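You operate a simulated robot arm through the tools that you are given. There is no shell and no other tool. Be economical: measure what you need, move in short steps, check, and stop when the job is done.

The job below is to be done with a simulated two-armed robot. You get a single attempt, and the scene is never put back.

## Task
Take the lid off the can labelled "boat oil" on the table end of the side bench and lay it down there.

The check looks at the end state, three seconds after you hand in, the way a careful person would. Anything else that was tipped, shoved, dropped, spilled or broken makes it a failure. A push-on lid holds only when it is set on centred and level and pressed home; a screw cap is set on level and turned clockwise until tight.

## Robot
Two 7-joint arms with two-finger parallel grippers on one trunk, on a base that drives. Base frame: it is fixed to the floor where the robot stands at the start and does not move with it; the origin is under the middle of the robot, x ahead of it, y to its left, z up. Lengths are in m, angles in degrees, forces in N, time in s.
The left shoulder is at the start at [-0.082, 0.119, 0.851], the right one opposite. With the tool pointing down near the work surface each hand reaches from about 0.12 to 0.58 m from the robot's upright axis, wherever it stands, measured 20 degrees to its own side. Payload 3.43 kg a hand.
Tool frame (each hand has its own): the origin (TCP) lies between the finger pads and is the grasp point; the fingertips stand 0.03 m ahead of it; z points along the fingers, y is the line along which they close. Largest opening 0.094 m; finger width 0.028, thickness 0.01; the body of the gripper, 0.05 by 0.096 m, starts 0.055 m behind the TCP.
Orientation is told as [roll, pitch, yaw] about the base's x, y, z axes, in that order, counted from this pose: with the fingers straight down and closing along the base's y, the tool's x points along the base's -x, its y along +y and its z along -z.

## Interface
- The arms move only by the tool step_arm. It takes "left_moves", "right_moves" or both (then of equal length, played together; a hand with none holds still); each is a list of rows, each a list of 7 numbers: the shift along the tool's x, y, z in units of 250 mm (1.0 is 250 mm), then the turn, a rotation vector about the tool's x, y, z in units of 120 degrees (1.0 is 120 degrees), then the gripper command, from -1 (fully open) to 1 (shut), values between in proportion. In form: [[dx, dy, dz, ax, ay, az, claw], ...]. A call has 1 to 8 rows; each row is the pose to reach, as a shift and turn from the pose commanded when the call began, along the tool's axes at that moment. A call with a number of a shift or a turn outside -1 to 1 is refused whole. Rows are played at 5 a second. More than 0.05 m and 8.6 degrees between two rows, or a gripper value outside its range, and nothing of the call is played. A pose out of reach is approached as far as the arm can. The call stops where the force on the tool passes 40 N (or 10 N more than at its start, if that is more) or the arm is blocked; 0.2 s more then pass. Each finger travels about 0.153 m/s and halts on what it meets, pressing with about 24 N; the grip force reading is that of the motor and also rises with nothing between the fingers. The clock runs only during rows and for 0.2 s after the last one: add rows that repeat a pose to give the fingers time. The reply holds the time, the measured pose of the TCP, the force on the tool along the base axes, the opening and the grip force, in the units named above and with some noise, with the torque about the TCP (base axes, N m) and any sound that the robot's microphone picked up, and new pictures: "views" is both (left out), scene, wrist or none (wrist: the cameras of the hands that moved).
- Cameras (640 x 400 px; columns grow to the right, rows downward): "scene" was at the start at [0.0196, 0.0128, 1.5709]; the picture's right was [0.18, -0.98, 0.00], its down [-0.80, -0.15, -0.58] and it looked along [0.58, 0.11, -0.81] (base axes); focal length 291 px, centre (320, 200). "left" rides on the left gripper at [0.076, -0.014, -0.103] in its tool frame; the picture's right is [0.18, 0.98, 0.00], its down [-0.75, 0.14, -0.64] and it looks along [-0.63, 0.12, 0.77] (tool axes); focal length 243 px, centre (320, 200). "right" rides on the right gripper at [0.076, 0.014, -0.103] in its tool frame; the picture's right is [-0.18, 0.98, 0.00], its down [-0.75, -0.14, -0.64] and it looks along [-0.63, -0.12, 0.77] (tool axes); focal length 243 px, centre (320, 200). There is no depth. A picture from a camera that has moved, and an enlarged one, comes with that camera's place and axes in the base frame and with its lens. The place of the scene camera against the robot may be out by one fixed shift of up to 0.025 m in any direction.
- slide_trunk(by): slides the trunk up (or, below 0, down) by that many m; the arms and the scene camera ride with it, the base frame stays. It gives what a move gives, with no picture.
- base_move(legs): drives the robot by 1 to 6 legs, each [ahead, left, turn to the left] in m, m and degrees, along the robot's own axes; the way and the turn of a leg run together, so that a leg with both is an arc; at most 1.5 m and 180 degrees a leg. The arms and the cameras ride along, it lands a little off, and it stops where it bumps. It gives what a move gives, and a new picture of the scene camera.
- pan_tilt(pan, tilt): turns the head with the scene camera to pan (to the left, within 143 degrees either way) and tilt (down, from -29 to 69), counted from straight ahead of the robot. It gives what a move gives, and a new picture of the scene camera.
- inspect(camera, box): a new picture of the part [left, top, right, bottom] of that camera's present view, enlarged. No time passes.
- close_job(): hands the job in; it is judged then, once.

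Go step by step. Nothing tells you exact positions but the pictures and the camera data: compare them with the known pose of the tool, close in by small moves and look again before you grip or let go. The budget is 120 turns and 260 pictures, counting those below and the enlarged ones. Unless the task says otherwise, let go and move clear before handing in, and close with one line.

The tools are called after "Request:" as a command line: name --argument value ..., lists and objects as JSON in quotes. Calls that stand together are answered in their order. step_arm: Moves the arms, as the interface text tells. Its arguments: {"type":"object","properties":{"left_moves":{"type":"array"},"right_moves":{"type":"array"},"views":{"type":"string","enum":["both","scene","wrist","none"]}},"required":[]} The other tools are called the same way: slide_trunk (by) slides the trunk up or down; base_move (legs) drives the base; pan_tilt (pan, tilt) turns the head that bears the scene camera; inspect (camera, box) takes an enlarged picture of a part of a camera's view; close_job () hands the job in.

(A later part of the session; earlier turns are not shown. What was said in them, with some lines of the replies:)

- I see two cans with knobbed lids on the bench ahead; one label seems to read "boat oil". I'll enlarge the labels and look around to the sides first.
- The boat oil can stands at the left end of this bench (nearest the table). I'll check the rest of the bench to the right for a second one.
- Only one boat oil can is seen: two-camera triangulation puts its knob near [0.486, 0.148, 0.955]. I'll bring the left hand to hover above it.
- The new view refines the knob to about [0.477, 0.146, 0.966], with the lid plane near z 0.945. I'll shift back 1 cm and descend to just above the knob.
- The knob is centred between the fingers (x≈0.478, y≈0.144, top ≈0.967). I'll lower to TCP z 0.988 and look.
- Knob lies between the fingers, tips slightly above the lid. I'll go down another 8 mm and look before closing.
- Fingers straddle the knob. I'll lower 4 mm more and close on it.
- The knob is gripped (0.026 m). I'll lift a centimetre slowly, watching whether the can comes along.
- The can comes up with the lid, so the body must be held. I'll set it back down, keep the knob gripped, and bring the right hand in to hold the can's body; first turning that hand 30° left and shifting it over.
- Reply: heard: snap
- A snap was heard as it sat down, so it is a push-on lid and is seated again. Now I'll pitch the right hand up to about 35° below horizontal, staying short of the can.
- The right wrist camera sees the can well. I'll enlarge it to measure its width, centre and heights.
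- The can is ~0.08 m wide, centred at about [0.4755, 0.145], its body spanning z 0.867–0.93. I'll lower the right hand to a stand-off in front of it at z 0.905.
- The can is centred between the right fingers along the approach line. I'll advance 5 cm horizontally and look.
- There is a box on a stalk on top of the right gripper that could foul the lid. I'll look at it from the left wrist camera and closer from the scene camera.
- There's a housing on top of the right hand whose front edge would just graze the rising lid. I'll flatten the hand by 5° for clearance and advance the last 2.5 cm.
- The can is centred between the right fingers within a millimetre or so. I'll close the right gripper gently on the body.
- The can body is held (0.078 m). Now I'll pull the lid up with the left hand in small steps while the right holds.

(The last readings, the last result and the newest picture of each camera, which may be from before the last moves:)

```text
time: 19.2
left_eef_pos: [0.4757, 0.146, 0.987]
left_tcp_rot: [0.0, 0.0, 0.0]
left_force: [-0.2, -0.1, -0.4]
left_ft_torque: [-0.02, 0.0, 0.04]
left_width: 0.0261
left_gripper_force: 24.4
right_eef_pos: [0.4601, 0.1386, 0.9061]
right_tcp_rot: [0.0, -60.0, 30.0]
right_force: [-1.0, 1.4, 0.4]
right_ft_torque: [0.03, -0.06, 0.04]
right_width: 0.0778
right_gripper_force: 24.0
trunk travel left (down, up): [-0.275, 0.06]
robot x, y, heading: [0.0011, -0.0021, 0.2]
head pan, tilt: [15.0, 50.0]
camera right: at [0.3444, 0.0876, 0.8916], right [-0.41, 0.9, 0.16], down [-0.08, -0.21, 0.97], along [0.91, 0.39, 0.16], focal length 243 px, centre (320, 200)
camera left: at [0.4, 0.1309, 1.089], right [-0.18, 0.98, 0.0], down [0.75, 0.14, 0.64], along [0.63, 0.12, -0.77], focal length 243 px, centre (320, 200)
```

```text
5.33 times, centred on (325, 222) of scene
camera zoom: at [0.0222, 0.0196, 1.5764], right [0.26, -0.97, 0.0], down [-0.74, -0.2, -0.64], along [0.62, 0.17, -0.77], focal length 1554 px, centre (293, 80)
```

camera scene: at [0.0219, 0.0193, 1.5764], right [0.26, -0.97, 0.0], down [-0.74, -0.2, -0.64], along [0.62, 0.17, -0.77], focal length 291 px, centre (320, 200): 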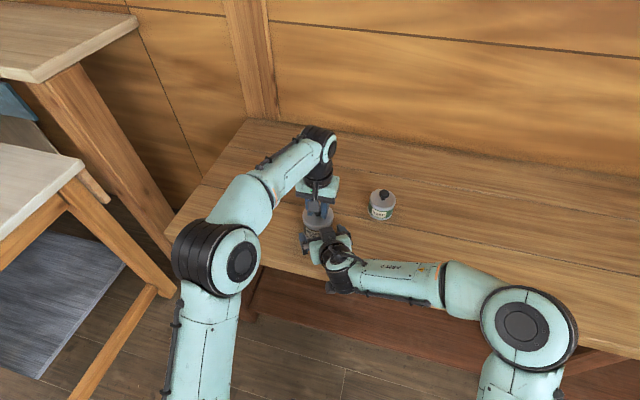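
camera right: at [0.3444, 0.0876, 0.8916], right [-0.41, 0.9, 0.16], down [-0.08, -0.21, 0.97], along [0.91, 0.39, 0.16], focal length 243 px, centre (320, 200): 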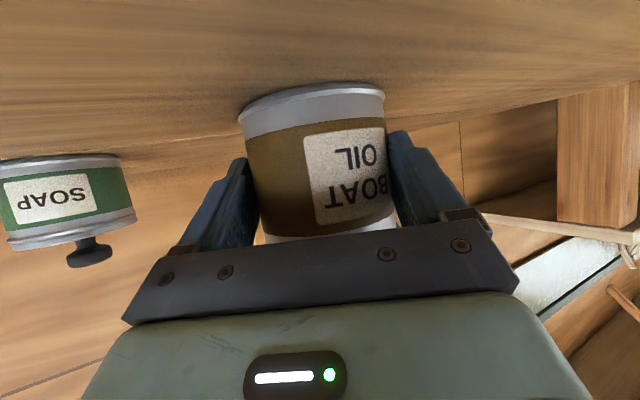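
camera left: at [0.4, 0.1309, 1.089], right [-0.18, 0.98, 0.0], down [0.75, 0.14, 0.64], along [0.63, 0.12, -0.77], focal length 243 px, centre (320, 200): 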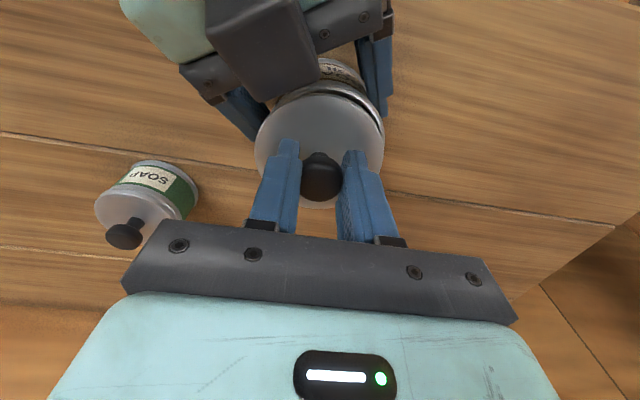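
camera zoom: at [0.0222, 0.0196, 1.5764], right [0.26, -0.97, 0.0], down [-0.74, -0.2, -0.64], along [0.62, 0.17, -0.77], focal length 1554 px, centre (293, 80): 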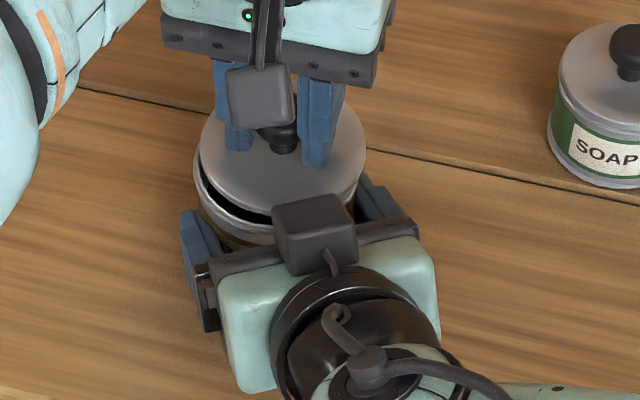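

The lid has come free of the can. I'll raise it further, easing it forward away from the right hand's housing.

Request:
step_arm --left_moves '[[-0.03, 0, -0.03, 0, 0, 0, 1], [-0.06, 0.0, -0.09, 0, 0, 0, 1], [-0.06, 0, -0.19, 0, 0, 0, 1], [-0.06, 0, -0.28, 0, 0, 0, 1]]' --views "both"

```text
time: 20.2
left_eef_pos: [0.492, 0.1456, 1.0572]
left_tcp_rot: [0.0, -0.1, 0.0]
left_force: [-0.4, -0.1, -0.9]
left_ft_torque: [-0.01, 0.01, -0.03]
left_width: 0.026
left_gripper_force: 24.4
right_eef_pos: [0.4605, 0.139, 0.9066]
right_tcp_rot: [0.0, -59.9, 30.0]
right_force: [-0.5, 0.7, -0.2]
right_ft_torque: [0.04, -0.07, 0.02]
right_width: 0.0775
right_gripper_force: 23.9
trunk travel left (down, up): [-0.275, 0.06]
robot x, y, heading: [0.0008, -0.0003, -0.2]
head pan, tilt: [15.0, 50.0]
camera scene: at [0.0223, 0.0193, 1.5764], right [0.26, -0.97, 0.0], down [-0.74, -0.2, -0.64], along [0.62, 0.17, -0.77], focal length 291 px, centre (320, 200)
camera left: at [0.4166, 0.1307, 1.1599], right [-0.18, 0.98, 0.0], down [0.75, 0.14, 0.64], along [0.63, 0.12, -0.77], focal length 243 px, centre (320, 200)
```

scene: 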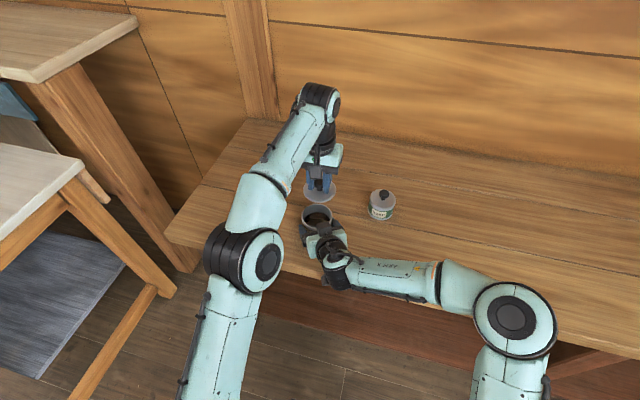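
left: 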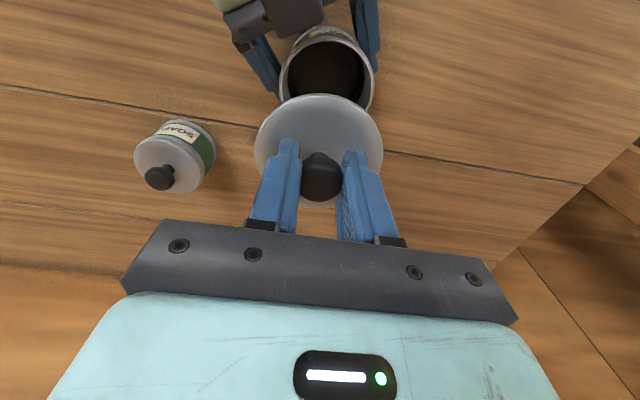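

The can is open and upright. Now I'll carry the lid left over clear bench, to about [0.46, 0.275].

Request:
step_arm --left_moves '[[0.0, 0.12, 0, 0, 0, 0, 1], [0.03, 0.24, 0, 0, 0, 0, 1], [0.07, 0.36, 0.04, 0, 0, 0, 1], [0.1, 0.46, 0.12, 0, 0, 0, 1], [0.128, 0.52, 0.24, 0, 0, 0, 1], [0.128, 0.52, 0.36, 0, 0, 0, 1]]' --views "both"

```text
time: 21.6
left_eef_pos: [0.4591, 0.2744, 0.9664]
left_tcp_rot: [0.0, 0.0, 0.0]
left_force: [0.7, -0.2, -0.1]
left_ft_torque: [-0.02, -0.01, 0.03]
left_width: 0.0263
left_gripper_force: 24.3
right_eef_pos: [0.4606, 0.1386, 0.9055]
right_tcp_rot: [0.1, -60.0, 29.9]
right_force: [0.8, -1.2, -0.7]
right_ft_torque: [-0.03, -0.11, -0.03]
right_width: 0.0777
right_gripper_force: 23.6
trunk travel left (down, up): [-0.275, 0.06]
robot x, y, heading: [-0.0018, 0.001, 0.2]
head pan, tilt: [15.0, 50.0]
camera scene: at [0.0225, 0.0193, 1.5764], right [0.26, -0.97, 0.0], down [-0.74, -0.2, -0.64], along [0.62, 0.17, -0.77], focal length 291 px, centre (320, 200)
camera left: at [0.3839, 0.2594, 1.0684], right [-0.18, 0.98, 0.0], down [0.75, 0.14, 0.64], along [0.63, 0.12, -0.77], focal length 243 px, centre (320, 200)
```

scene: 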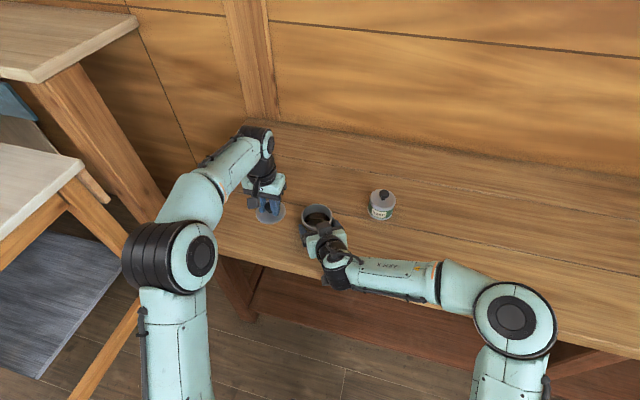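
left: 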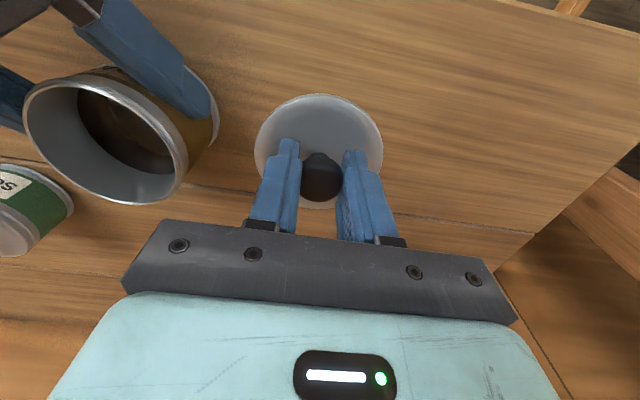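

Clear of the can and over empty bench. I'll lower the lid to a few millimetres above the surface.

Request:
step_arm --left_moves '[[0, 0, 0.06, 0, 0, 0, 1], [0, 0, 0.12, 0, 0, 0, 1], [0, 0, 0.17, 0, 0, 0, 1], [0, 0, 0.19, 0, 0, 0, 1], [0, 0, 0.2, 0, 0, 0, 1]]' --views "wrist"

Request:
inspect --camera "scene" --box '[220, 160, 340, 250]'

```text
time: 22.9
left_eef_pos: [0.4594, 0.2743, 0.9157]
left_tcp_rot: [0.0, 0.1, 0.0]
left_force: [-0.1, 0.2, 0.0]
left_ft_torque: [-0.01, 0.0, 0.0]
left_width: 0.0261
left_gripper_force: 23.8
right_eef_pos: [0.46, 0.139, 0.9063]
right_tcp_rot: [-0.1, -60.0, 30.0]
right_force: [0.2, -1.0, 0.5]
right_ft_torque: [-0.03, -0.13, -0.05]
right_width: 0.0775
right_gripper_force: 23.8
trunk travel left (down, up): [-0.275, 0.06]
robot x, y, heading: [-0.001, -0.0004, 0.1]
head pan, tilt: [15.0, 50.0]
camera left: at [0.3837, 0.2601, 1.0179], right [-0.18, 0.98, 0.0], down [0.75, 0.14, 0.64], along [0.63, 0.12, -0.77], focal length 243 px, centre (320, 200)
```

left: 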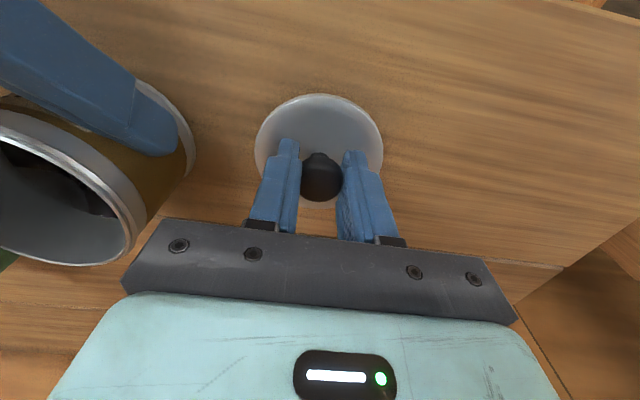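

```text
4.44 times, centred on (280, 205) of scene
camera zoom: at [0.0223, 0.0193, 1.5764], right [0.26, -0.97, 0.0], down [-0.74, -0.2, -0.64], along [0.62, 0.17, -0.77], focal length 1295 px, centre (498, 178)
```

zoom: 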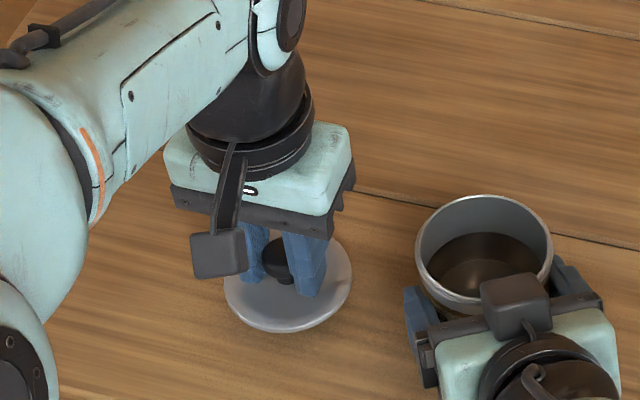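

Still no contact. I'll go down in 2 mm steps and watch the force.

Request:
step_arm --left_moves '[[0, 0, 0.008, 0, 0, 0, 1], [0, 0, 0.016, 0, 0, 0, 1], [0, 0, 0.02, 0, 0, 0, 1]]' --views "none"

Request:
inspect --camera "scene" --box '[250, 190, 300, 230]'

```text
time: 23.6
left_eef_pos: [0.4593, 0.2752, 0.9098]
left_tcp_rot: [-0.1, 0.0, 0.0]
left_force: [-0.1, 0.1, -0.3]
left_ft_torque: [0.0, -0.02, -0.01]
left_width: 0.0265
left_gripper_force: 24.3
right_eef_pos: [0.4605, 0.1379, 0.9064]
right_tcp_rot: [0.0, -60.0, 30.1]
right_force: [0.3, -1.1, -0.7]
right_ft_torque: [-0.06, -0.12, -0.07]
right_width: 0.0777
right_gripper_force: 24.0
trunk travel left (down, up): [-0.275, 0.06]
robot x, y, heading: [-0.0035, -0.0006, 0.2]
head pan, tilt: [15.0, 50.0]
```

```text
10.00 times, centred on (275, 210) of scene
camera zoom: at [0.0223, 0.0193, 1.5764], right [0.26, -0.97, 0.0], down [-0.74, -0.2, -0.64], along [0.62, 0.17, -0.77], focal length 2913 px, centre (770, 100)
```

zoom: 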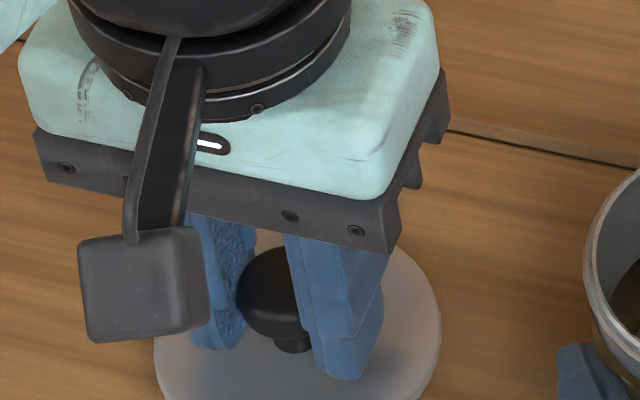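

No contact yet; I'll continue down in 2 mm steps.

Request:
step_arm --left_moves '[[0, 0, 0.008, 0, 0, 0, 1], [0, 0, 0.016, 0, 0, 0, 1], [0, 0, 0.016, 0, 0, 0, 1]]' --views "none"

Request:
inspect --camera "scene" --box '[250, 200, 300, 240]'

```text
time: 24.4
left_eef_pos: [0.4597, 0.2754, 0.9064]
left_tcp_rot: [0.0, 0.0, 0.1]
left_force: [0.9, 0.2, 0.2]
left_ft_torque: [-0.04, 0.0, 0.02]
left_width: 0.0264
left_gripper_force: 24.2
right_eef_pos: [0.4614, 0.1381, 0.9062]
right_tcp_rot: [0.0, -59.9, 30.0]
right_force: [0.4, -1.0, 0.4]
right_ft_torque: [-0.04, -0.1, -0.09]
right_width: 0.0775
right_gripper_force: 23.9
trunk travel left (down, up): [-0.275, 0.06]
robot x, y, heading: [-0.0012, -0.0004, 0.1]
head pan, tilt: [15.0, 50.0]
```

```text
10.00 times, centred on (275, 220) of scene
camera zoom: at [0.0223, 0.0193, 1.5764], right [0.26, -0.97, 0.0], down [-0.74, -0.2, -0.64], along [0.62, 0.17, -0.77], focal length 2913 px, centre (770, 0)
```

zoom: 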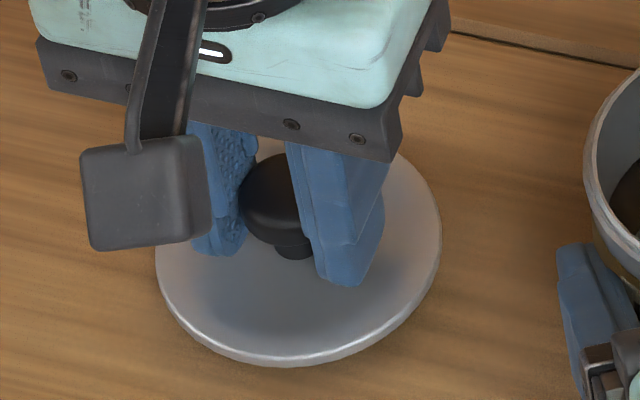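

The lid is a hair above the bench, its contact shadow nearly closed. Continuing in small steps.

Request:
step_arm --left_moves '[[0, 0, 0.006, 0, 0, 0, 1], [0, 0, 0.012, 0, 0, 0, 1], [0, 0, 0.012, 0, 0, 0, 1]]' --views "none"

```text
time: 25.2
left_eef_pos: [0.4604, 0.2765, 0.903]
left_tcp_rot: [0.1, 0.0, -0.1]
left_force: [-1.3, -0.2, -0.1]
left_ft_torque: [0.0, 0.01, 0.02]
left_width: 0.0264
left_gripper_force: 23.9
right_eef_pos: [0.4607, 0.1382, 0.9054]
right_tcp_rot: [0.0, -60.0, 30.0]
right_force: [-0.5, -0.6, -0.2]
right_ft_torque: [-0.03, -0.09, -0.07]
right_width: 0.0777
right_gripper_force: 24.4
trunk travel left (down, up): [-0.275, 0.06]
robot x, y, heading: [0.0, -0.0014, -0.2]
head pan, tilt: [15.0, 50.0]
```

Request:
step_arm --left_moves '[[0, 0, 0.006, 0, 0, 0, 1], [0, 0, 0.012, 0, 0, 0, 1], [0, 0, 0.012, 0, 0, 0, 1]]' --views "wrist"

Request:
inspect --camera "scene" --box '[250, 200, 300, 240]'

```text
time: 26.1
left_eef_pos: [0.4597, 0.2754, 0.901]
left_tcp_rot: [0.0, 0.0, 0.0]
left_force: [0.3, -0.1, 0.8]
left_ft_torque: [0.01, 0.02, 0.0]
left_width: 0.0265
left_gripper_force: 24.1
right_eef_pos: [0.4612, 0.1394, 0.9063]
right_tcp_rot: [0.0, -60.0, 30.0]
right_force: [-0.5, -0.9, 0.0]
right_ft_torque: [-0.05, -0.06, -0.06]
right_width: 0.0777
right_gripper_force: 24.0
trunk travel left (down, up): [-0.275, 0.06]
robot x, y, heading: [0.0015, 0.0013, -0.2]
head pan, tilt: [15.0, 50.0]
camera left: at [0.3839, 0.2613, 1.0034], right [-0.18, 0.98, 0.0], down [0.75, 0.14, 0.64], along [0.63, 0.12, -0.77], focal length 243 px, centre (320, 200)
```

left: 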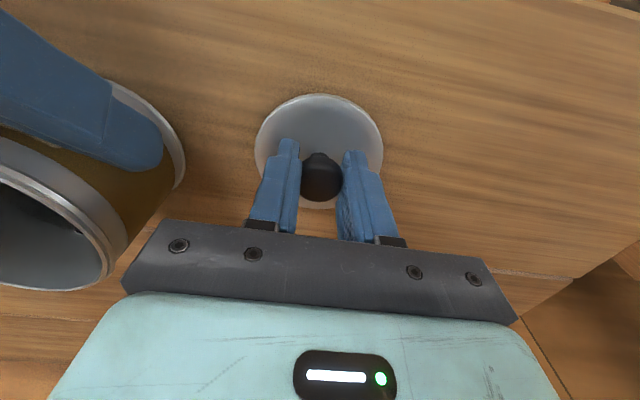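

```text
10.00 times, centred on (275, 220) of scene
camera zoom: at [0.0222, 0.0193, 1.5764], right [0.26, -0.97, 0.0], down [-0.74, -0.2, -0.64], along [0.62, 0.17, -0.77], focal length 2913 px, centre (770, 0)
```

zoom: 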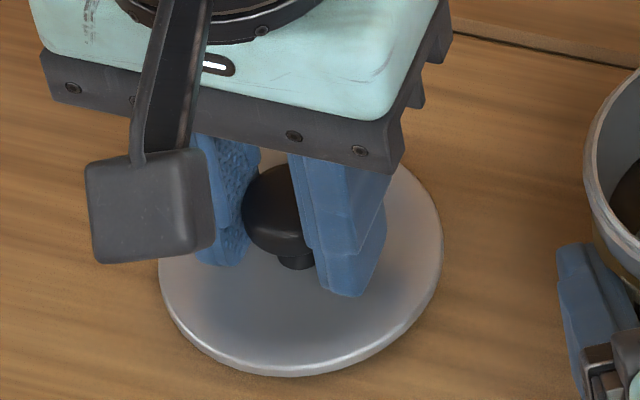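

Still no contact force; the lid is thin. I'll keep lowering 1.5 mm at a time.

Request:
step_arm --left_moves '[[0, 0, 0.006, 0, 0, 0, 1], [0, 0, 0.012, 0, 0, 0, 1], [0, 0, 0.012, 0, 0, 0, 1]]' --views "none"

```text
time: 26.9
left_eef_pos: [0.46, 0.2768, 0.8993]
left_tcp_rot: [0.0, -0.3, 0.0]
left_force: [-1.9, -1.1, 16.9]
left_ft_torque: [-0.06, 0.16, 0.07]
left_width: 0.0262
left_gripper_force: 24.8
right_eef_pos: [0.4592, 0.1378, 0.9066]
right_tcp_rot: [0.0, -60.0, 30.0]
right_force: [0.2, 0.1, -0.3]
right_ft_torque: [-0.01, 0.05, -0.02]
right_width: 0.0777
right_gripper_force: 24.4
trunk travel left (down, up): [-0.275, 0.06]
robot x, y, heading: [0.002, 0.0037, 0.3]
head pan, tilt: [15.0, 50.0]
```

Contact: the lid is on the bench. I'll relax a millimetre, open the left fingers, and rise straight up.

Request:
step_arm --left_moves '[[0, 0, -0.005, 0, 0, 0, 1], [0, 0, -0.005, 0, 0, 0, 0.3], [0, 0, -0.005, 0, 0, 0, -0.2], [0, 0, -0.005, 0, 0, 0, -0.4], [0, 0, -0.05, 0, 0, 0, -0.4], [0, 0, -0.15, 0, 0, 0, -0.4], [0, 0, -0.3, 0, 0, 0, -0.4], [0, 0, -0.45, 0, 0, 0, -0.4]]' --views "both"

```text
time: 28.6
left_eef_pos: [0.46, 0.2749, 1.0091]
left_tcp_rot: [0.0, 0.0, 0.0]
left_force: [0.2, -0.1, 0.2]
left_ft_torque: [0.04, -0.01, 0.01]
left_width: 0.0661
left_gripper_force: 0.1
right_eef_pos: [0.4605, 0.1387, 0.9061]
right_tcp_rot: [0.0, -60.0, 30.0]
right_force: [-1.3, -0.5, -1.1]
right_ft_torque: [-0.02, -0.05, -0.03]
right_width: 0.0776
right_gripper_force: 23.7
trunk travel left (down, up): [-0.275, 0.06]
robot x, y, heading: [0.001, 0.0012, -0.0]
head pan, tilt: [15.0, 50.0]
camera scene: at [0.0222, 0.0193, 1.5764], right [0.26, -0.97, 0.0], down [-0.74, -0.2, -0.64], along [0.62, 0.17, -0.77], focal length 291 px, centre (320, 200)
camera left: at [0.3839, 0.2603, 1.1118], right [-0.18, 0.98, 0.0], down [0.75, 0.14, 0.64], along [0.63, 0.12, -0.77], focal length 243 px, centre (320, 200)
```

scene: 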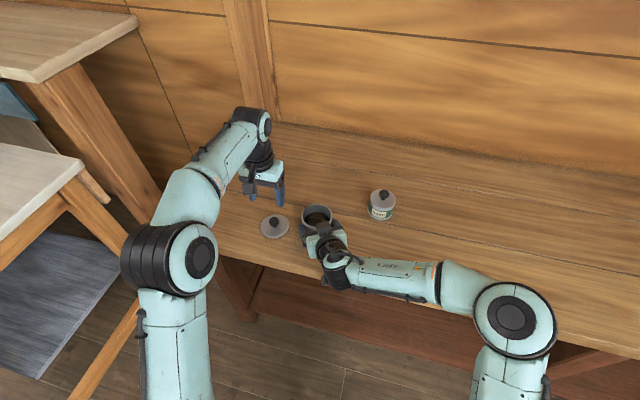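
left: 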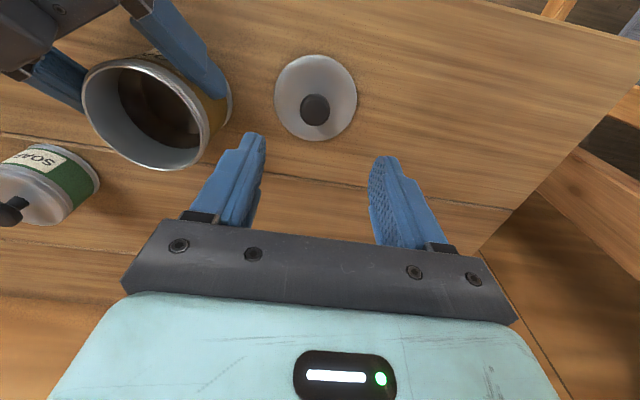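

The lid lies flat on the bench. Now I'll open the right gripper slowly to release the can.

Request:
step_arm --right_moves '[[0, 0, 0, 0, 0, 0, -0.6], [0, 0, 0, 0, 0, 0, -0.7], [0, 0, 0, 0, 0, 0, -0.85], [0, 0, 0, 0, 0, 0, -1], [0, 0, 0, 0, 0, 0, -1]]' --views "wrist"

Request:
inspect --camera "left" --box '[0, 0, 320, 200]'

```text
time: 29.9
left_eef_pos: [0.46, 0.2748, 1.0091]
left_tcp_rot: [0.0, 0.0, 0.0]
left_force: [0.1, -0.3, 0.4]
left_ft_torque: [0.02, 0.03, -0.03]
left_width: 0.0656
left_gripper_force: 0.1
right_eef_pos: [0.4605, 0.1382, 0.9063]
right_tcp_rot: [0.0, -60.0, 30.1]
right_force: [-1.0, -0.1, 0.8]
right_ft_torque: [-0.03, -0.01, -0.01]
right_width: 0.094
right_gripper_force: 0.0
trunk travel left (down, up): [-0.275, 0.06]
robot x, y, heading: [0.0003, 0.0003, 0.2]
head pan, tilt: [15.0, 50.0]
camera right: at [0.3445, 0.0874, 0.8916], right [-0.41, 0.9, 0.16], down [-0.08, -0.21, 0.97], along [0.91, 0.39, 0.16], focal length 243 px, centre (320, 200)
```

right: 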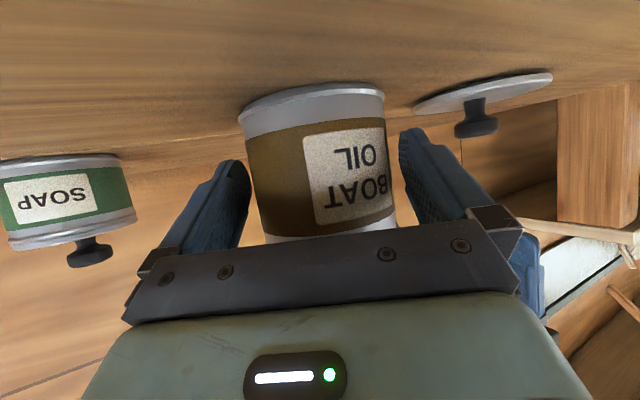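

```text
2.00 times, centred on (160, 100) of left
camera zoom: at [0.3841, 0.2606, 1.1113], right [-0.18, 0.98, 0.0], down [0.75, 0.14, 0.64], along [0.63, 0.12, -0.77], focal length 485 px, centre (640, 400)
```

zoom: 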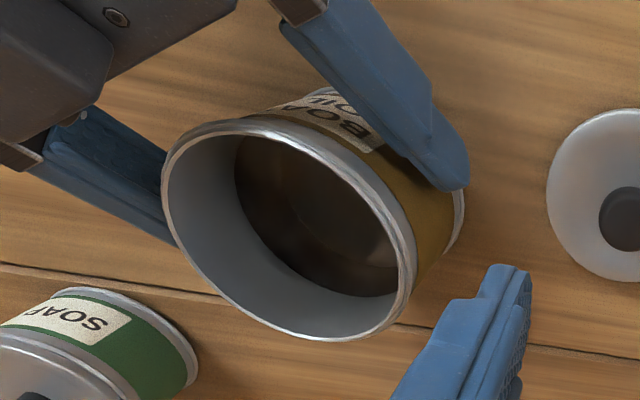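

Released, with the can standing free between the fingers. I'll back the right hand straight out.

Request:
step_arm --right_moves '[[0.02, 0, -0.035, 0, 0, 0, -1], [0.06, 0, -0.104, 0, 0, 0, -1], [0.1, 0, -0.173, 0, 0, 0, -1], [0.15, 0, -0.26, 0, 0, 0, -1], [0.2, 0, -0.346, 0, 0, 0, -1], [0.2, 0, -0.48, 0, 0, 0, -1], [0.2, 0, -0.6, 0, 0, 0, -1]]' --views "both"

Request:
inspect --camera "scene" --box '[240, 170, 400, 270]'

```text
time: 31.4
left_eef_pos: [0.4596, 0.2748, 1.0091]
left_tcp_rot: [0.0, 0.0, 0.0]
left_force: [0.6, -0.4, 0.8]
left_ft_torque: [0.03, 0.01, -0.02]
left_width: 0.0657
left_gripper_force: 0.2
right_eef_pos: [0.326, 0.0615, 0.9344]
right_tcp_rot: [0.0, -60.0, 30.0]
right_force: [-0.3, 0.1, 0.2]
right_ft_torque: [-0.02, -0.01, -0.04]
right_width: 0.094
right_gripper_force: 0.1
trunk travel left (down, up): [-0.275, 0.06]
robot x, y, heading: [0.0015, 0.0034, -0.1]
head pan, tilt: [15.0, 50.0]
camera scene: at [0.0216, 0.0191, 1.5764], right [0.26, -0.97, 0.0], down [-0.74, -0.2, -0.64], along [0.62, 0.17, -0.77], focal length 291 px, centre (320, 200)
camera right: at [0.2099, 0.0101, 0.9195], right [-0.41, 0.9, 0.16], down [-0.08, -0.21, 0.97], along [0.91, 0.39, 0.16], focal length 243 px, centre (320, 200)
```

scene: 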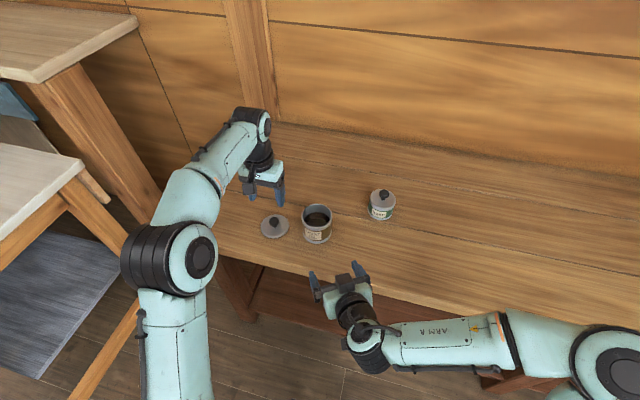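
right: 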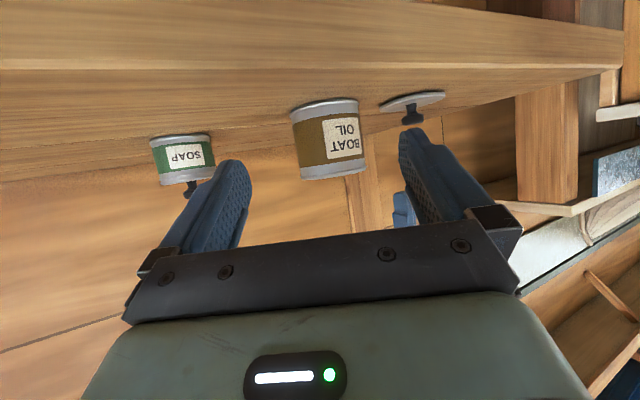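

```text
4.00 times, centred on (320, 220) of scene
camera zoom: at [0.0216, 0.0191, 1.5764], right [0.26, -0.97, 0.0], down [-0.74, -0.2, -0.64], along [0.62, 0.17, -0.77], focal length 1165 px, centre (320, 120)
```

zoom: 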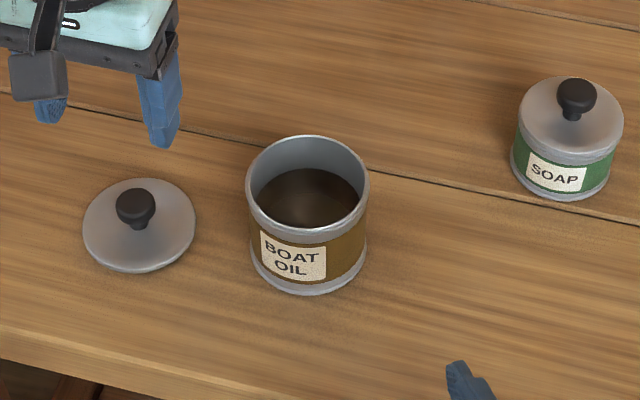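

The can stands upright and open with its oil inside, the lid lies flat beside it, and the soap can is untouched; both hands are clear. I'm handing in.

Request:
close_job

```text
The job is handed in.
```

The boat oil can is open: its lid lies flat on the table end of the side bench, just left of the can, which is still upright with nothing spilled.
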